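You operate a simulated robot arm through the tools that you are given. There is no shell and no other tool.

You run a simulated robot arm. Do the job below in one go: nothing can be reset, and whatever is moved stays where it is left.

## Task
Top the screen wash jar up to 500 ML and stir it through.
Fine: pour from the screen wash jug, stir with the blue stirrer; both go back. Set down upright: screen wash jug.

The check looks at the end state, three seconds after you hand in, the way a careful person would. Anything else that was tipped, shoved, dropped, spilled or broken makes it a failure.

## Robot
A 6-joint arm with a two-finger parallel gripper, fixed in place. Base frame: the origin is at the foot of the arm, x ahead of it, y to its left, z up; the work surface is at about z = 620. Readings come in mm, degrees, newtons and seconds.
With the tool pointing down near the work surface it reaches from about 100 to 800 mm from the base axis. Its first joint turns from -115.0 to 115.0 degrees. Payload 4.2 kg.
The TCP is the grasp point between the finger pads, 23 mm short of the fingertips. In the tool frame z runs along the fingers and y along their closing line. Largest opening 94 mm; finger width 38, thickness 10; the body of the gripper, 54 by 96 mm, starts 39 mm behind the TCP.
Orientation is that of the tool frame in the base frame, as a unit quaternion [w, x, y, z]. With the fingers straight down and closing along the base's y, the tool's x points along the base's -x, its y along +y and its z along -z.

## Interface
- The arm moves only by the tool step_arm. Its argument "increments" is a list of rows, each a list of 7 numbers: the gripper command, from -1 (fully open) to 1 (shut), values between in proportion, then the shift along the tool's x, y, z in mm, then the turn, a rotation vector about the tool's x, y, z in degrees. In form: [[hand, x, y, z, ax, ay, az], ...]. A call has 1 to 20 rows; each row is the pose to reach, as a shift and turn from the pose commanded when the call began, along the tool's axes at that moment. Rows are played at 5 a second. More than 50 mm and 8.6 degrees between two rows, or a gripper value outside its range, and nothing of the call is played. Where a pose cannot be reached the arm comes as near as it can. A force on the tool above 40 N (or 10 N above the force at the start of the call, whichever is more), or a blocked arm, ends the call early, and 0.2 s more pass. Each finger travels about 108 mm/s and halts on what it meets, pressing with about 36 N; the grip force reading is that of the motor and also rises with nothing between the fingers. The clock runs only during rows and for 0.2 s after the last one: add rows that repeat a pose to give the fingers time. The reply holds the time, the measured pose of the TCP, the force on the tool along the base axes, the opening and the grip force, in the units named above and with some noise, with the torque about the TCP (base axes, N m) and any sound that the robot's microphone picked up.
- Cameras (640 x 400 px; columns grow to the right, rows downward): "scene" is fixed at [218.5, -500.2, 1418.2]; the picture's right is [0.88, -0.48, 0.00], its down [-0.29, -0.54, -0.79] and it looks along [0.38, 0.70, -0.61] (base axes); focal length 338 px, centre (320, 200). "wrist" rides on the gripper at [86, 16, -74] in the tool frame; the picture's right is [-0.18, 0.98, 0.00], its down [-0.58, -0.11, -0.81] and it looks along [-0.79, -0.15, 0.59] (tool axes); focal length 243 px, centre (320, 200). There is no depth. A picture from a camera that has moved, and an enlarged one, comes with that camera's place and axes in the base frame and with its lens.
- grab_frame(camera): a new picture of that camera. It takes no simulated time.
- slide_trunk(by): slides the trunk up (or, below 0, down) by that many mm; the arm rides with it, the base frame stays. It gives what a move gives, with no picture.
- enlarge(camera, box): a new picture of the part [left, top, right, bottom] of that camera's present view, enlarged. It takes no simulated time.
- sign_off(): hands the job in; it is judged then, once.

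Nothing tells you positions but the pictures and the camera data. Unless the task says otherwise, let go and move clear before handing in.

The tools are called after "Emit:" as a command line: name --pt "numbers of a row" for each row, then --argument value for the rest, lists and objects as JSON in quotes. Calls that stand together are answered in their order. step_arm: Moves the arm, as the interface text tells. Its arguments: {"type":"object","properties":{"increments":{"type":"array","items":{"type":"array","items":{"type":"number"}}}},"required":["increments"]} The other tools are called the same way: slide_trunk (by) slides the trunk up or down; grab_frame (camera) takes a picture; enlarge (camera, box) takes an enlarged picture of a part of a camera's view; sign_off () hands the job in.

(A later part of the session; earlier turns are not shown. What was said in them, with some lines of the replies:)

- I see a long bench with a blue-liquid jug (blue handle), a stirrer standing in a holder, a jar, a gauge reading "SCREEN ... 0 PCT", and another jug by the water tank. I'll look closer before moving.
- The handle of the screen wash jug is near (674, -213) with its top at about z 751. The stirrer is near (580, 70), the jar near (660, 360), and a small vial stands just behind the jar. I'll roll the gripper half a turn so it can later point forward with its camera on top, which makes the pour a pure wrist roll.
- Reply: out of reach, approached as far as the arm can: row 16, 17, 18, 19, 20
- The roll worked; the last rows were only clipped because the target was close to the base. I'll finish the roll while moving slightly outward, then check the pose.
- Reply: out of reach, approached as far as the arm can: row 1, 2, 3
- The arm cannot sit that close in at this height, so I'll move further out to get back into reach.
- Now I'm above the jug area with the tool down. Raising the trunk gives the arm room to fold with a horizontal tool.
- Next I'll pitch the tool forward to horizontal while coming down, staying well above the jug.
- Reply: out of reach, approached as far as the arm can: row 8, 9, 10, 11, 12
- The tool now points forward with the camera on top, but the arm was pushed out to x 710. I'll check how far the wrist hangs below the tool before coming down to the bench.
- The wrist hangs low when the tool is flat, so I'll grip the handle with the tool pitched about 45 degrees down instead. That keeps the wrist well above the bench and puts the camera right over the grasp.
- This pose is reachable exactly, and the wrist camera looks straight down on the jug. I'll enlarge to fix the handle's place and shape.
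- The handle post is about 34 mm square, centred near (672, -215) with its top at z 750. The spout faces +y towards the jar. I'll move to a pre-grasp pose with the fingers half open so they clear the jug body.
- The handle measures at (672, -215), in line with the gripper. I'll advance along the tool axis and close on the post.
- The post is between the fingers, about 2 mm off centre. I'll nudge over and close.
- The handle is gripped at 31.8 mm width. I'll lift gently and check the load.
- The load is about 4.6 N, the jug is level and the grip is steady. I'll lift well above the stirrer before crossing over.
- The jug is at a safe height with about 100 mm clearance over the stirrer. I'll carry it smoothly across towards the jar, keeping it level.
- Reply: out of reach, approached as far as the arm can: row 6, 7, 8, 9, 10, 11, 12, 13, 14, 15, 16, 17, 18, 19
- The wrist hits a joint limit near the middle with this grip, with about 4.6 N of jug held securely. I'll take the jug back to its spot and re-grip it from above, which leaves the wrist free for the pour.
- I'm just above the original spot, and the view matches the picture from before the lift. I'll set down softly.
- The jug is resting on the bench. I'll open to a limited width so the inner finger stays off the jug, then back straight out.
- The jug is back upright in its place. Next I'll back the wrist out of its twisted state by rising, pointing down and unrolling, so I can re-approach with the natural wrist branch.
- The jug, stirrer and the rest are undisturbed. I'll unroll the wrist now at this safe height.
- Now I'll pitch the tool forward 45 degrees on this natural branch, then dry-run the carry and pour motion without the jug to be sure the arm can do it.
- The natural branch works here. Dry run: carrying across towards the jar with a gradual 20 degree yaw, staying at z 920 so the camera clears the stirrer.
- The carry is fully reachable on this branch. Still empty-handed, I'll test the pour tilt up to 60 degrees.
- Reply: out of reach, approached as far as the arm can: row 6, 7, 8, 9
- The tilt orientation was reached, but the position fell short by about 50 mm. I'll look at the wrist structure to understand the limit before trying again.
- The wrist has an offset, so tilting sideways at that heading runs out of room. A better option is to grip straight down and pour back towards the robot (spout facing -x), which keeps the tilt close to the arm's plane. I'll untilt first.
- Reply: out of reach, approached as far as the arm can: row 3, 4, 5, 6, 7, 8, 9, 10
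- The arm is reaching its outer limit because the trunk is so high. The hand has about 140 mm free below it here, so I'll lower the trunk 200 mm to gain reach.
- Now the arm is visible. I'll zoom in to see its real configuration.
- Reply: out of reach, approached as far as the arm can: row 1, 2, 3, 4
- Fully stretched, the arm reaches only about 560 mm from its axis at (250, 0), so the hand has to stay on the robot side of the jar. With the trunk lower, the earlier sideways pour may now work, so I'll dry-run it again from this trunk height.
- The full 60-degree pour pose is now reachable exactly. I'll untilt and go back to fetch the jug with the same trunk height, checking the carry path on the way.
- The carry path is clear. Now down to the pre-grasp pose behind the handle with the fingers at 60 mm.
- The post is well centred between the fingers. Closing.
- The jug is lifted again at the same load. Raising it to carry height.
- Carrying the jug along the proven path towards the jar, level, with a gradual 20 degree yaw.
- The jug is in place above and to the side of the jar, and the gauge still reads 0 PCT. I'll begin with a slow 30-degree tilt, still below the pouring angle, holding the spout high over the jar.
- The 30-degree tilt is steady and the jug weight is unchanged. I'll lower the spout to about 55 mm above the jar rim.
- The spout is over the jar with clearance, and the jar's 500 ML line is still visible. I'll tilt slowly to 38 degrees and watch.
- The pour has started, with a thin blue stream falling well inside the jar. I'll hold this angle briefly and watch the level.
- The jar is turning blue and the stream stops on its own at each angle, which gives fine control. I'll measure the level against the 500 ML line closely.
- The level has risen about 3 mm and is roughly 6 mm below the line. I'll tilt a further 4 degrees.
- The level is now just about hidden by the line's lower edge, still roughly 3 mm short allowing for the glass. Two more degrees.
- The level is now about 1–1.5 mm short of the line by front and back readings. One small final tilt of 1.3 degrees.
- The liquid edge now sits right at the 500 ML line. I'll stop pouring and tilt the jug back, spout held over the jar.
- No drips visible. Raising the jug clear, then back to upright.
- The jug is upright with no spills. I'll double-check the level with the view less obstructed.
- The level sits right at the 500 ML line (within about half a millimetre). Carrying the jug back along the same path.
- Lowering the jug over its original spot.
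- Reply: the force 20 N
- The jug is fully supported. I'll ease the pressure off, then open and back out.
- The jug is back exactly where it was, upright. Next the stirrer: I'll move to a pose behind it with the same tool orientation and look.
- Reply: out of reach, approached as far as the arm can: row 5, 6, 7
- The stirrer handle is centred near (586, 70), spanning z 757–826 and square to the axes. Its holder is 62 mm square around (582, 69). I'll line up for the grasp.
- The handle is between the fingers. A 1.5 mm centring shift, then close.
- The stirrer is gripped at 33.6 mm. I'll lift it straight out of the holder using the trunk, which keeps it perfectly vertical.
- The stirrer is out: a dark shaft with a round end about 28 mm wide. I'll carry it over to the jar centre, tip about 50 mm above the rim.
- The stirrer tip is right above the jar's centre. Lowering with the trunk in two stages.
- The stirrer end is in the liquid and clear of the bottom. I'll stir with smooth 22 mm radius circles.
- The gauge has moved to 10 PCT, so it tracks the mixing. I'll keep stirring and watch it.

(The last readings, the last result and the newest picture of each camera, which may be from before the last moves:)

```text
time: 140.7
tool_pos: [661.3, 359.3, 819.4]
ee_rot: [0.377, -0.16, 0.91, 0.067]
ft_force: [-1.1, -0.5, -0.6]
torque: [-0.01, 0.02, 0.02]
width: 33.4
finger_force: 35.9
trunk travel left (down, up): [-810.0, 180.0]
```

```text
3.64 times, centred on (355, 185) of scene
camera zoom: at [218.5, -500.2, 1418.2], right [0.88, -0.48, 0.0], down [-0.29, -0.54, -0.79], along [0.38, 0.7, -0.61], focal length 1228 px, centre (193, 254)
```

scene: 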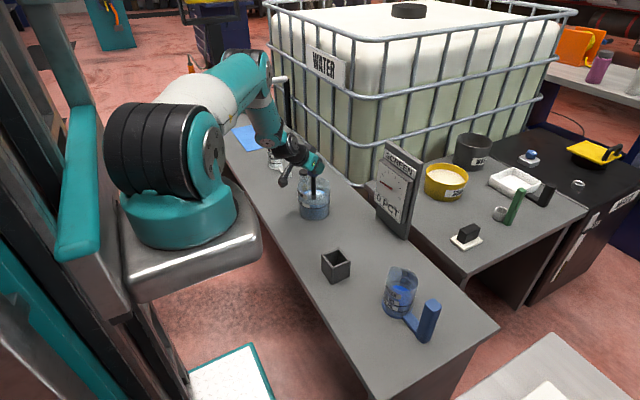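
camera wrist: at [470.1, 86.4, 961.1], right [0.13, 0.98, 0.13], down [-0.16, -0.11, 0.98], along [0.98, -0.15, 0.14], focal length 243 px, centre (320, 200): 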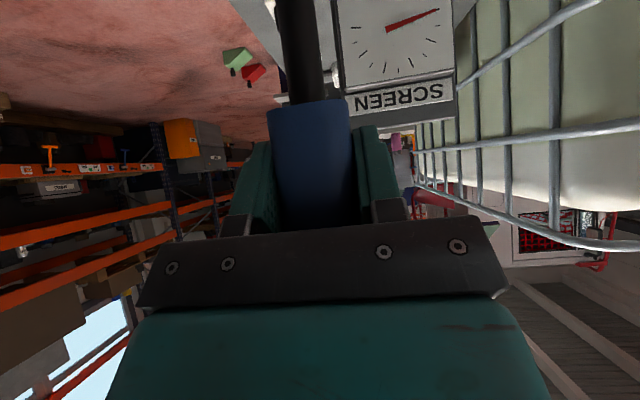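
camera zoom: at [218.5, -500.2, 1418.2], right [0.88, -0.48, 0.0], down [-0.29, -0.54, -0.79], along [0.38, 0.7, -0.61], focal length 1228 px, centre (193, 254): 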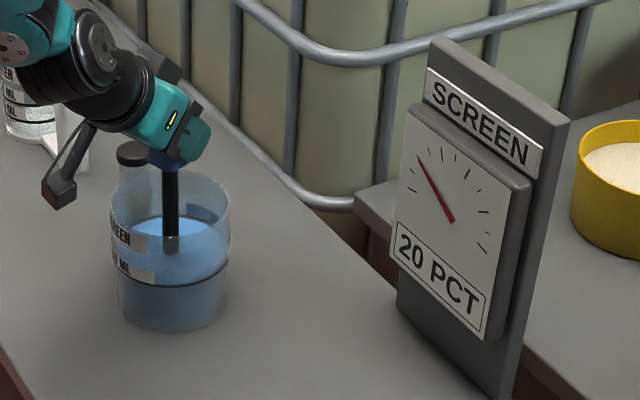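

Emit:
step_arm --pt "1 -7.8 0 7.8 0 0 0" --pt "1 -15.6 0 15.6 0 0 0" --pt "1 -12.6 12.9 12.6 0 0 0" --pt "1 -4.8 20.9 4.8 0 0 0" --pt "1 4.8 20.9 -4.8 0 0 0" --pt "1 12.6 12.9 -12.6 0 0 0" --pt "1 15.6 0 -15.6 0 0 0" --pt "1 12.6 -12.9 -12.6 0 0 0" --pt "1 4.8 -20.9 -4.8 0 0 0" --pt "1 -4.8 -20.9 4.8 0 0 0" --pt "1 -12.6 -12.9 12.6 0 0 0" --pt "1 -15.6 0 15.6 0 0 0" --pt "1 -12.6 12.9 12.6 0 0 0" --pt "1 -4.8 20.9 4.8 0 0 0" --pt "1 4.8 20.9 -4.8 0 0 0" --pt "1 12.6 12.9 -12.6 0 0 0" --pt "1 15.6 0 -15.6 0 0 0" --pt "1 7.8 0 -7.8 0 0 0" --pt "1 0 0 0 0 0 0"

Emit:
enlarge --camera "scene" --box '[280, 130, 430, 240]'

Emit:
step_arm --pt "1 -7.8 0 7.8 0 0 0" --pt "1 -15.6 0 15.6 0 0 0" --pt "1 -12.6 12.9 12.6 0 0 0" --pt "1 -4.8 20.9 4.8 0 0 0" --pt "1 4.8 20.9 -4.8 0 0 0" --pt "1 12.6 12.9 -12.6 0 0 0" --pt "1 15.6 0 -15.6 0 0 0" --pt "1 12.6 -12.9 -12.6 0 0 0" --pt "1 4.8 -20.9 -4.8 0 0 0" --pt "1 -4.8 -20.9 4.8 0 0 0" --pt "1 -12.6 -12.9 12.6 0 0 0" --pt "1 -15.6 0 15.6 0 0 0" --pt "1 -12.6 12.9 12.6 0 0 0" --pt "1 -4.8 20.9 4.8 0 0 0" --pt "1 4.8 20.9 -4.8 0 0 0" --pt "1 12.6 12.9 -12.6 0 0 0" --pt "1 15.6 0 -15.6 0 0 0" --pt "1 7.8 0 -7.8 0 0 0" --pt "1 0 0 0 0 0 0"

Emit:
enlarge --camera "scene" --box '[280, 130, 430, 240]'

```text
time: 144.7
tool_pos: [660.6, 360.1, 818.9]
ee_rot: [0.376, -0.16, 0.91, 0.067]
ft_force: [1.2, 0.4, -0.5]
torque: [0.03, 0.02, 0.01]
width: 33.6
finger_force: 35.8
trunk travel left (down, up): [-810.0, 180.0]
```

```text
3.64 times, centred on (355, 185) of scene
camera zoom: at [218.5, -500.2, 1418.2], right [0.88, -0.48, 0.0], down [-0.29, -0.54, -0.79], along [0.38, 0.7, -0.61], focal length 1228 px, centre (193, 254)
```

zoom: 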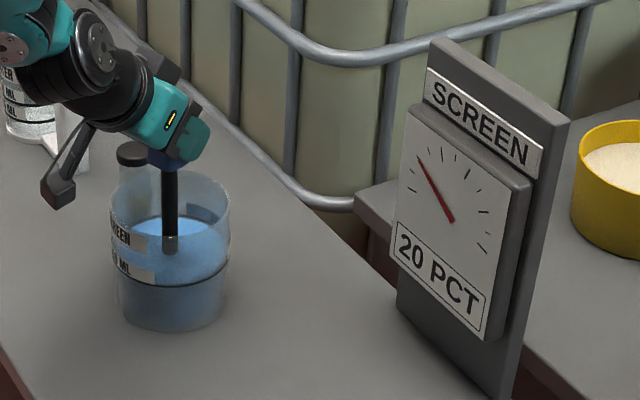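

```text
time: 148.7
tool_pos: [661.8, 360.3, 819.8]
ee_rot: [0.377, -0.161, 0.91, 0.068]
ft_force: [0.4, -1.1, 0.0]
torque: [-0.01, -0.02, -0.02]
width: 33.7
finger_force: 36.1
trunk travel left (down, up): [-810.0, 180.0]
```

```text
3.64 times, centred on (355, 185) of scene
camera zoom: at [218.5, -500.2, 1418.2], right [0.88, -0.48, 0.0], down [-0.29, -0.54, -0.79], along [0.38, 0.7, -0.61], focal length 1228 px, centre (193, 254)
```

zoom: 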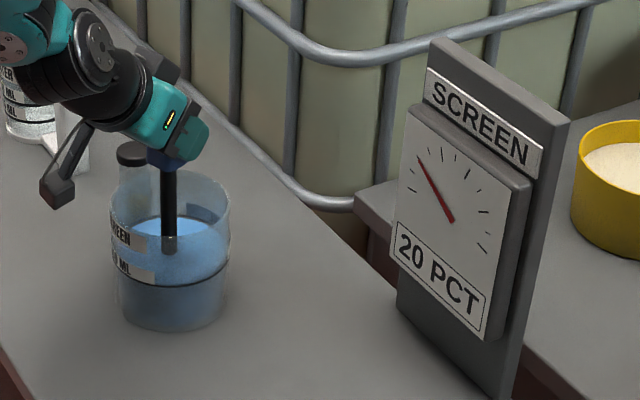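

The reading is steady at 20 PCT (100 of 500 ML) and the colour is uniform, so the jar is stirred through. I'll lift the stirrer out and let it drip over the jar.

Emit:
slide_trunk --by 75

Emit:
step_arm --pt "1 0 0 0 0 0 0" --pt "1 0 0 0 0 0 0" --pt "1 0 0 0 0 0 0" --pt "1 0 0 0 0 0 0" --pt "1 0 0 0 0 0 0" --pt "1 0 0 0 0 0 0" --pt "1 0 0 0 0 0 0" --pt "1 0 0 0 0 0 0" --pt "1 0 0 0 0 0 0" --pt "1 0 0 0 0 0 0"

Emit:
enlarge --camera "scene" --box '[280, 150, 350, 230]'

Emit:
slide_trunk --by 75

Emit:
enlarge --camera "scene" --box '[280, 150, 350, 230]'

```text
time: 149.9
tool_pos: [661.1, 359.9, 894.8]
ee_rot: [0.376, -0.16, 0.91, 0.067]
ft_force: [-0.1, 0.4, -0.5]
torque: [0.01, -0.01, -0.02]
width: 33.4
finger_force: 35.8
trunk travel left (down, up): [-885.0, 105.0]
```

```text
time: 152.1
tool_pos: [661.8, 359.8, 894.1]
ee_rot: [0.377, -0.159, 0.91, 0.067]
ft_force: [-0.6, -0.5, 0.0]
torque: [-0.04, 0.0, 0.0]
width: 33.7
finger_force: 36.1
trunk travel left (down, up): [-885.0, 105.0]
```

```text
5.00 times, centred on (315, 190) of scene
camera zoom: at [218.5, -500.2, 1418.2], right [0.88, -0.48, 0.0], down [-0.29, -0.54, -0.79], along [0.38, 0.7, -0.61], focal length 1688 px, centre (345, 250)
```

zoom: 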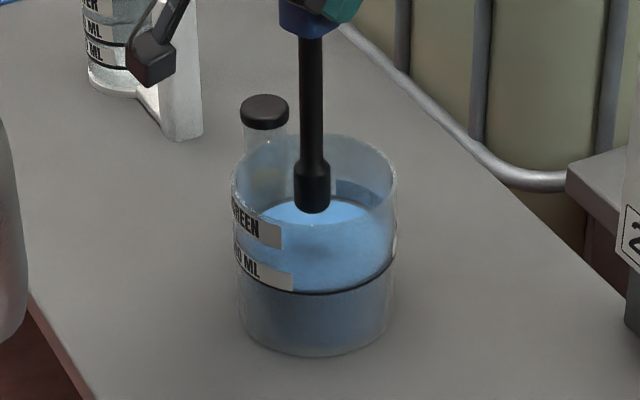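

```text
time: 153.2
tool_pos: [660.3, 359.5, 969.2]
ee_rot: [0.377, -0.161, 0.91, 0.068]
ft_force: [1.0, -0.1, -0.9]
torque: [-0.03, 0.01, 0.02]
width: 33.6
finger_force: 36.2
trunk travel left (down, up): [-960.0, 30.0]
```

```text
5.00 times, centred on (315, 190) of scene
camera zoom: at [218.5, -500.2, 1418.2], right [0.88, -0.48, 0.0], down [-0.29, -0.54, -0.79], along [0.38, 0.7, -0.61], focal length 1688 px, centre (345, 250)
```

zoom: 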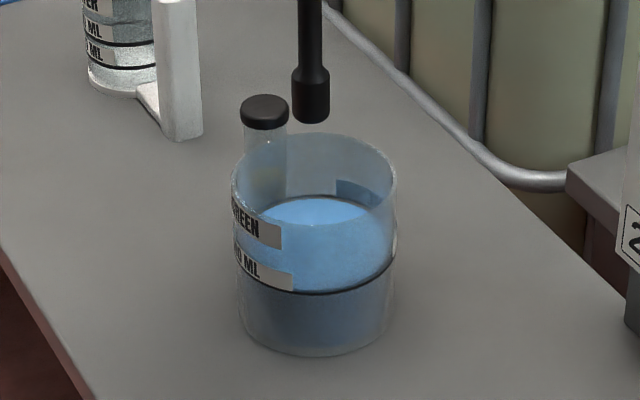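

The jar is an even blue with the level at the line, and no drips. Taking the stirrer back over its holder.

Emit:
step_arm --pt "1 4.1 -8.4 -4.1 0.5 0 0.5" --pt "1 13.8 -28 -13.8 1.6 0 1.6" --pt "1 24.2 -49.1 -24.2 2.8 0 2.8" --pt "1 35 -71.3 -35 4.1 0 4.1" --pt "1 45.8 -93.1 -45.8 5.4 0 5.4" --pt "1 56.7 -115.2 -56.7 6.6 0 6.6" --pt "1 67.5 -137.3 -67.5 7.9 0 7.9" --pt "1 78.3 -159.2 -78.3 9.2 0 9.2" --pt "1 89.1 -181.3 -89.1 10.4 0 10.4" --pt "1 100 -203.4 -100 11.7 0 11.7" --pt "1 109.9 -223.6 -109.9 12.9 0 12.9" --pt "1 117.1 -238.1 -117.1 13.7 0 13.7" --pt "1 120.8 -245.7 -120.8 14.14 0 14.14" --pt "1 120.8 -245.7 -120.8 14.14 0 14.14"

Emit:
step_arm --pt "1 0 0 0 0 0 0"

Emit:
step_arm --pt "1 0 0 0 0 0 0"

Emit:
enlarge --camera "scene" --box '[280, 150, 380, 290]'

Emit:
grab_frame --camera "wrist"

```text
time: 156.2
tool_pos: [581.9, 70.9, 971.3]
ee_rot: [0.382, 0.001, 0.924, 0.001]
ft_force: [0.7, 0.1, -0.3]
torque: [0.02, 0.01, 0.0]
width: 33.5
finger_force: 36.0
trunk travel left (down, up): [-960.0, 30.0]
```

```text
time: 156.6
tool_pos: [582.0, 70.3, 970.1]
ee_rot: [0.382, 0.0, 0.924, 0.001]
ft_force: [0.3, -0.4, -0.6]
torque: [0.0, -0.03, -0.01]
width: 33.7
finger_force: 35.5
trunk travel left (down, up): [-960.0, 30.0]
```

```text
time: 157.0
tool_pos: [582.6, 69.8, 970.6]
ee_rot: [0.382, 0.0, 0.924, 0.002]
ft_force: [-0.4, -0.5, -0.7]
torque: [-0.03, -0.01, 0.01]
width: 33.2
finger_force: 36.2
trunk travel left (down, up): [-960.0, 30.0]
```

```text
2.86 times, centred on (330, 220) of scene
camera zoom: at [218.5, -500.2, 1418.2], right [0.88, -0.48, 0.0], down [-0.29, -0.54, -0.79], along [0.38, 0.7, -0.61], focal length 965 px, centre (291, 143)
```

zoom: 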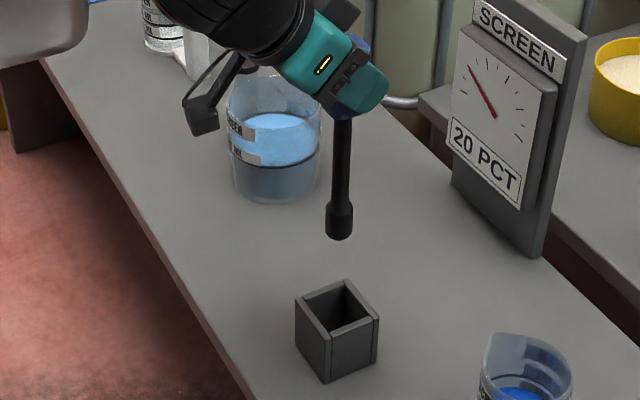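

```text
taken
camera wrist: at [468.7, 87.1, 961.9], right [0.13, 0.98, 0.13], down [-0.16, -0.11, 0.98], along [0.98, -0.15, 0.14], focal length 243 px, centre (320, 200)
```

wrist: 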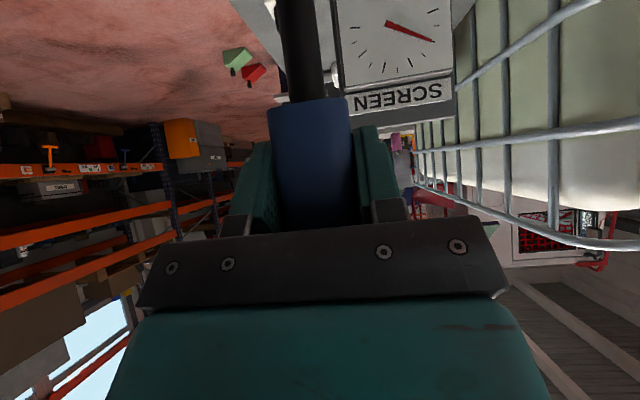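

Emit:
step_arm --pt "1 -1.1 0 1.1 0 0 0" --pt "1 -1.1 0 1.1 0 0 0"

Emit:
slide_trunk --by -85

Emit:
enlarge --camera "scene" --box '[280, 170, 380, 290]'

```text
time: 157.6
tool_pos: [584.7, 71.0, 969.4]
ee_rot: [0.382, 0.0, 0.924, 0.001]
ft_force: [-0.3, 0.8, -1.0]
torque: [0.0, 0.01, 0.0]
width: 33.7
finger_force: 36.6
trunk travel left (down, up): [-960.0, 30.0]
```

```text
time: 158.8
tool_pos: [585.5, 71.4, 884.9]
ee_rot: [0.382, 0.001, 0.924, 0.001]
ft_force: [-0.5, -0.5, -1.5]
torque: [0.04, -0.01, 0.0]
width: 33.6
finger_force: 36.3
trunk travel left (down, up): [-875.0, 115.0]
```

```text
3.33 times, centred on (330, 230) of scene
camera zoom: at [218.5, -500.2, 1418.2], right [0.88, -0.48, 0.0], down [-0.29, -0.54, -0.79], along [0.38, 0.7, -0.61], focal length 1125 px, centre (287, 100)
```

zoom: 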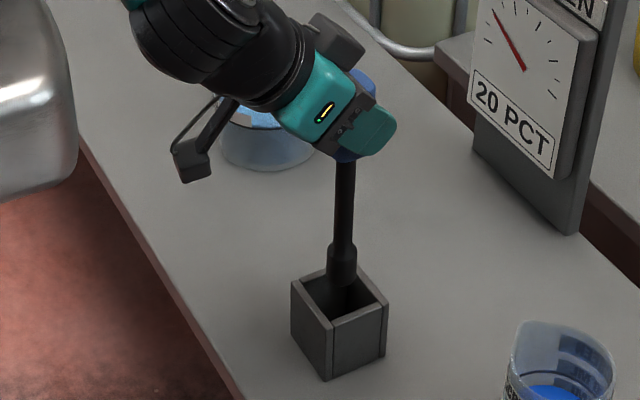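

The end is lined up with the holder opening. Continuing down.

Emit:
slide_trunk --by -80

Emit:
enlarge --camera "scene" --box '[280, 170, 380, 290]'

```text
time: 160.0
tool_pos: [584.2, 70.9, 804.1]
ee_rot: [0.382, 0.0, 0.924, 0.001]
ft_force: [-0.3, 0.3, -0.7]
torque: [0.02, -0.01, 0.0]
width: 33.7
finger_force: 35.8
trunk travel left (down, up): [-795.0, 195.0]
```

```text
3.33 times, centred on (330, 230) of scene
camera zoom: at [218.5, -500.2, 1418.2], right [0.88, -0.48, 0.0], down [-0.29, -0.54, -0.79], along [0.38, 0.7, -0.61], focal length 1125 px, centre (287, 100)
```

zoom: 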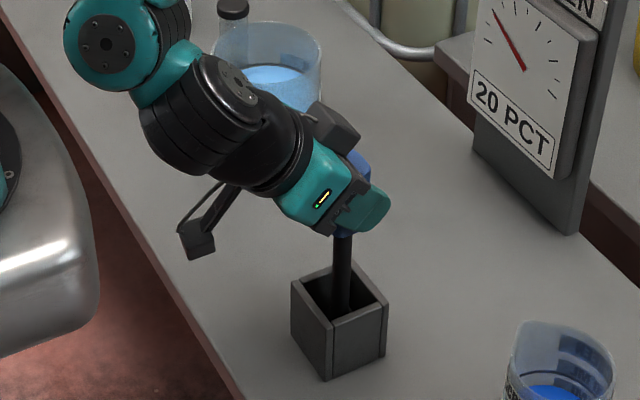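

Now the last few millimetres, feeling for contact.

Emit:
step_arm --pt "1 0.7 0 0.7 0 0 0" --pt "1 1.4 0 1.4 0 0 0" --pt "1 2.1 0 2.1 0 0 0" --pt "1 2.8 0 2.8 0 0 0" --pt "1 2.8 0 2.8 0 0 0"

```text
time: 161.2
tool_pos: [586.2, 70.7, 801.8]
ee_rot: [0.381, 0.0, 0.924, 0.001]
ft_force: [-0.6, 0.5, -0.7]
torque: [0.02, -0.02, 0.0]
width: 33.7
finger_force: 36.1
trunk travel left (down, up): [-795.0, 195.0]
```

Emit:
step_arm --pt "1 0.5 0 0.5 0 0 0" --pt "1 1 0 1 0 0 0" --pt "1 1 0 1 0 0 0"

Emit:
step_arm --pt "1 0.5 0 0.5 0 0 0" --pt "1 0.5 0 0.5 0 0 0"

```text
time: 162.0
tool_pos: [585.2, 71.2, 799.0]
ee_rot: [0.382, 0.0, 0.924, 0.002]
ft_force: [-0.8, 0.4, -0.6]
torque: [-0.01, 0.0, -0.01]
width: 33.6
finger_force: 36.3
trunk travel left (down, up): [-795.0, 195.0]
```

```text
time: 162.6
tool_pos: [585.3, 71.7, 800.2]
ee_rot: [0.383, 0.0, 0.924, 0.001]
ft_force: [-3.3, -0.8, 11.5]
torque: [0.12, 0.64, 0.03]
width: 33.6
finger_force: 36.4
trunk travel left (down, up): [-795.0, 195.0]
```

The stirrer has touched the holder floor. I'll ease off the pressure and open slowly.

Emit:
step_arm --pt "1 -0.4 0 -0.4 0 0 0" --pt "1 -0.4 0 -0.4 0 0 0" --pt "0.28 -0.4 0 -0.4 0 0 0" --pt "0.24 -0.4 0 -0.4 0 0 0" --pt "0.18 -0.4 0 -0.4 0 0 0" --pt "0.05 -0.4 0 -0.4 0 0 0" --pt "-0.2 -0.4 0 -0.4 0 0 0" --pt "-0.5 -0.4 0 -0.4 0 0 0" --pt "-0.5 -0.4 0 -0.4 0 0 0"

Emit:
grab_frame --camera "wrist"

Emit:
enlarge --camera "scene" --box '[280, 170, 380, 290]'

```text
time: 164.6
tool_pos: [586.3, 69.0, 799.0]
ee_rot: [0.382, 0.0, 0.924, 0.001]
ft_force: [-0.8, 0.5, 0.1]
torque: [-0.03, 0.0, -0.05]
width: 70.5
finger_force: 0.0
trunk travel left (down, up): [-795.0, 195.0]
```

```text
taken
camera wrist: at [471.9, 86.2, 791.5], right [0.13, 0.98, 0.13], down [-0.16, -0.11, 0.98], along [0.98, -0.15, 0.14], focal length 243 px, centre (320, 200)
```

wrist: 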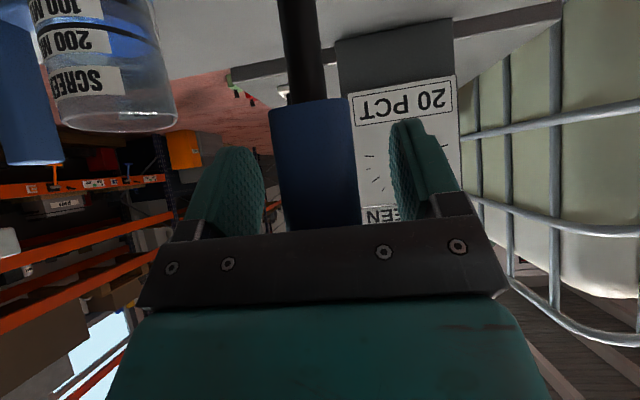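

```text
3.33 times, centred on (330, 230) of scene
camera zoom: at [218.5, -500.2, 1418.2], right [0.88, -0.48, 0.0], down [-0.29, -0.54, -0.79], along [0.38, 0.7, -0.61], focal length 1125 px, centre (287, 100)
```

zoom: 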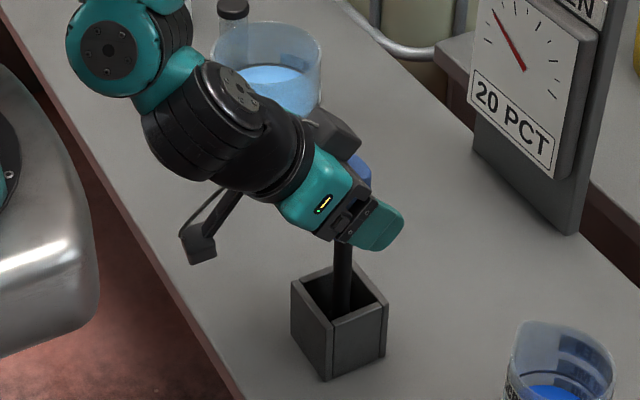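

The stirrer stands freely in its holder. Backing the gripper straight out and then up.

Emit:
step_arm --pt "-0.5 0 0 -10 0 0 0" --pt "-0.5 0 0 -28 0 0 0" --pt "-0.5 0 0 -48 0 0 0" --pt "-0.5 0 0 -68 0 0 0" --pt "-0.5 0 0 -86 0 0 0" --pt "-0.5 0 0 -86 0 0 0"

Emit:
grab_frame --camera "wrist"

Emit:
enlarge --camera "scene" --box '[280, 170, 380, 290]'

```text
time: 166.0
tool_pos: [524.4, 71.0, 859.1]
ee_rot: [0.382, -0.001, 0.924, 0.002]
ft_force: [0.3, 0.6, -0.4]
torque: [0.02, 0.02, -0.01]
width: 70.8
finger_force: 0.1
trunk travel left (down, up): [-795.0, 195.0]
```

```text
taken
camera wrist: at [411.6, 86.5, 851.2], right [0.13, 0.98, 0.13], down [-0.16, -0.11, 0.98], along [0.98, -0.15, 0.14], focal length 243 px, centre (320, 200)
```

wrist: 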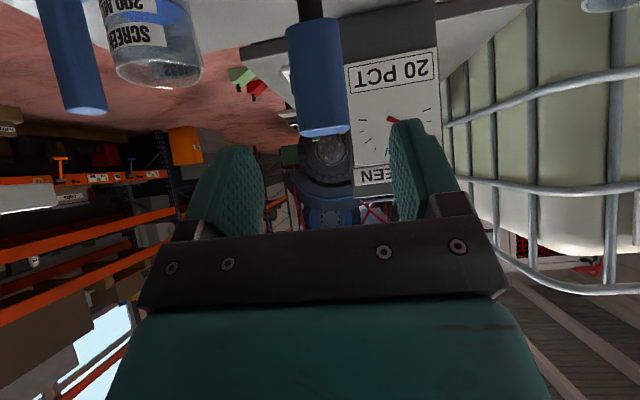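

```text
3.33 times, centred on (330, 230) of scene
camera zoom: at [218.5, -500.2, 1418.2], right [0.88, -0.48, 0.0], down [-0.29, -0.54, -0.79], along [0.38, 0.7, -0.61], focal length 1125 px, centre (287, 100)
```

zoom: 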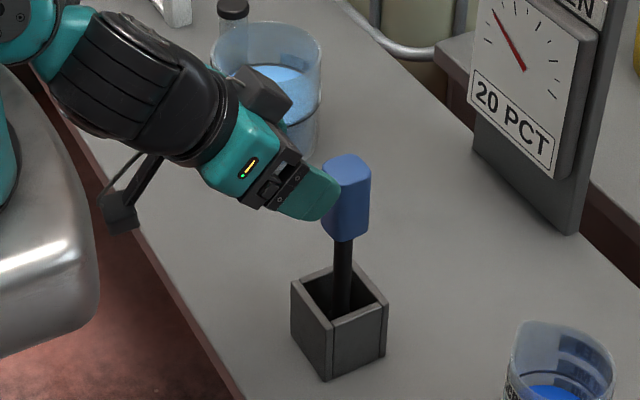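

The stirrer looks just as it did at the start. I'll raise the arm clear with the trunk and take a final overview.

Emit:
slide_trunk --by 170

Emit:
grab_frame --camera "scene"

Emit:
enlarge --camera "scene" --box '[296, 180, 332, 204]'

Emit:
enlarge --camera "scene" --box '[300, 196, 334, 218]'

Emit:
enlarge --camera "scene" --box '[240, 130, 460, 360]'

```text
time: 167.9
tool_pos: [525.6, 70.3, 1028.9]
ee_rot: [0.382, 0.001, 0.924, 0.001]
ft_force: [-0.3, -0.1, 0.6]
torque: [-0.03, 0.02, -0.02]
width: 70.5
finger_force: 0.1
trunk travel left (down, up): [-965.0, 25.0]
```

```text
taken
```

scene: 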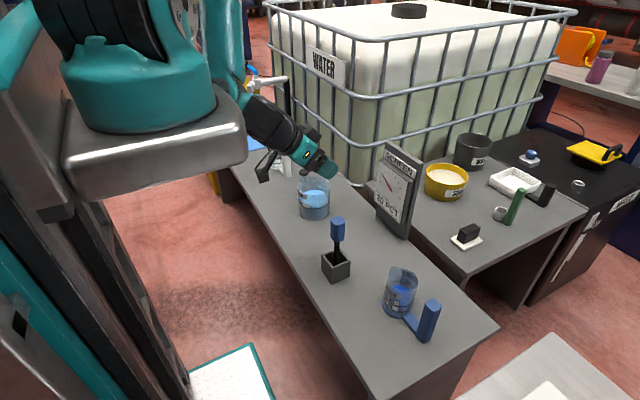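

```text
16.00 times, centred on (314, 192) of scene
camera zoom: at [218.5, -500.2, 1418.2], right [0.88, -0.48, 0.0], down [-0.29, -0.54, -0.79], along [0.38, 0.7, -0.61], focal length 5402 px, centre (416, 328)
```

zoom: 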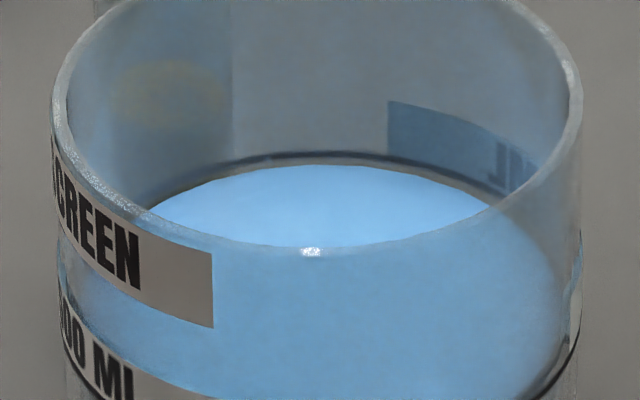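

```text
16.00 times, centred on (317, 207) of scene
camera zoom: at [218.5, -500.2, 1418.2], right [0.88, -0.48, 0.0], down [-0.29, -0.54, -0.79], along [0.38, 0.7, -0.61], focal length 5402 px, centre (368, 88)
```

zoom: 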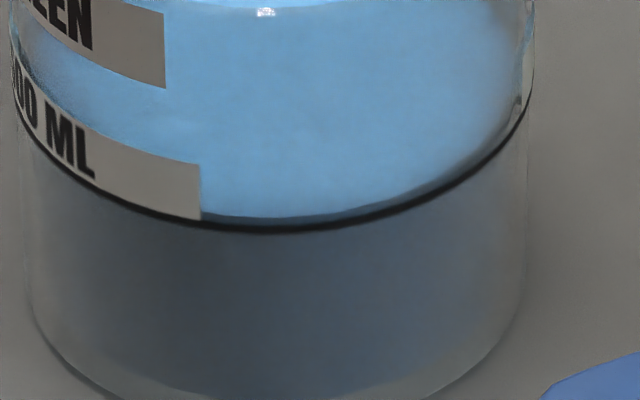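

```text
1.74 times, centred on (350, 245) of scene
camera zoom: at [218.5, -500.2, 1418.2], right [0.88, -0.48, 0.0], down [-0.29, -0.54, -0.79], along [0.38, 0.7, -0.61], focal length 587 px, centre (268, 122)
```

zoom: 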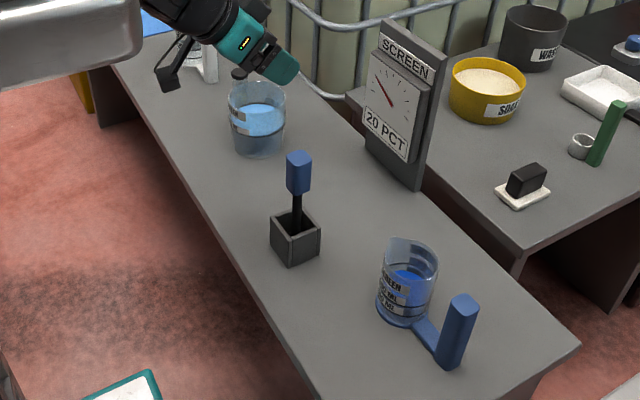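

The jar is at the 500 ML line and evenly mixed, with the gauge steady at 20 PCT. The jug stands upright at its spot, the stirrer is back in its holder, and the arm is clear. Nothing else looks disturbed or spilled, so I'm handing in.

Emit:
sign_off

```text
The job is handed in.
```

The screen wash jar is topped up to the 500 ML line and stirred through. The jug and the blue stirrer are both back in place, and I've handed the job in. I haven't seen a pass or fail result.

- **Level:** front and back views of the jar put the liquid within about half a millimetre of the line.
- **Mix:** the gauge rose from 0 to 20 PCT as I stirred and then held steady. The colour is even throughout.
- **Jug:** it stands upright at its original spot. My first grip on it ran into a wrist limit, so I set it back down and gripped it again before pouring.
- **Stirrer:** it stands in its holder as it did at the start.
- **Surroundings:** I saw no spills, and nothing else looked moved in the final pictures. The gripper is open and well clear.
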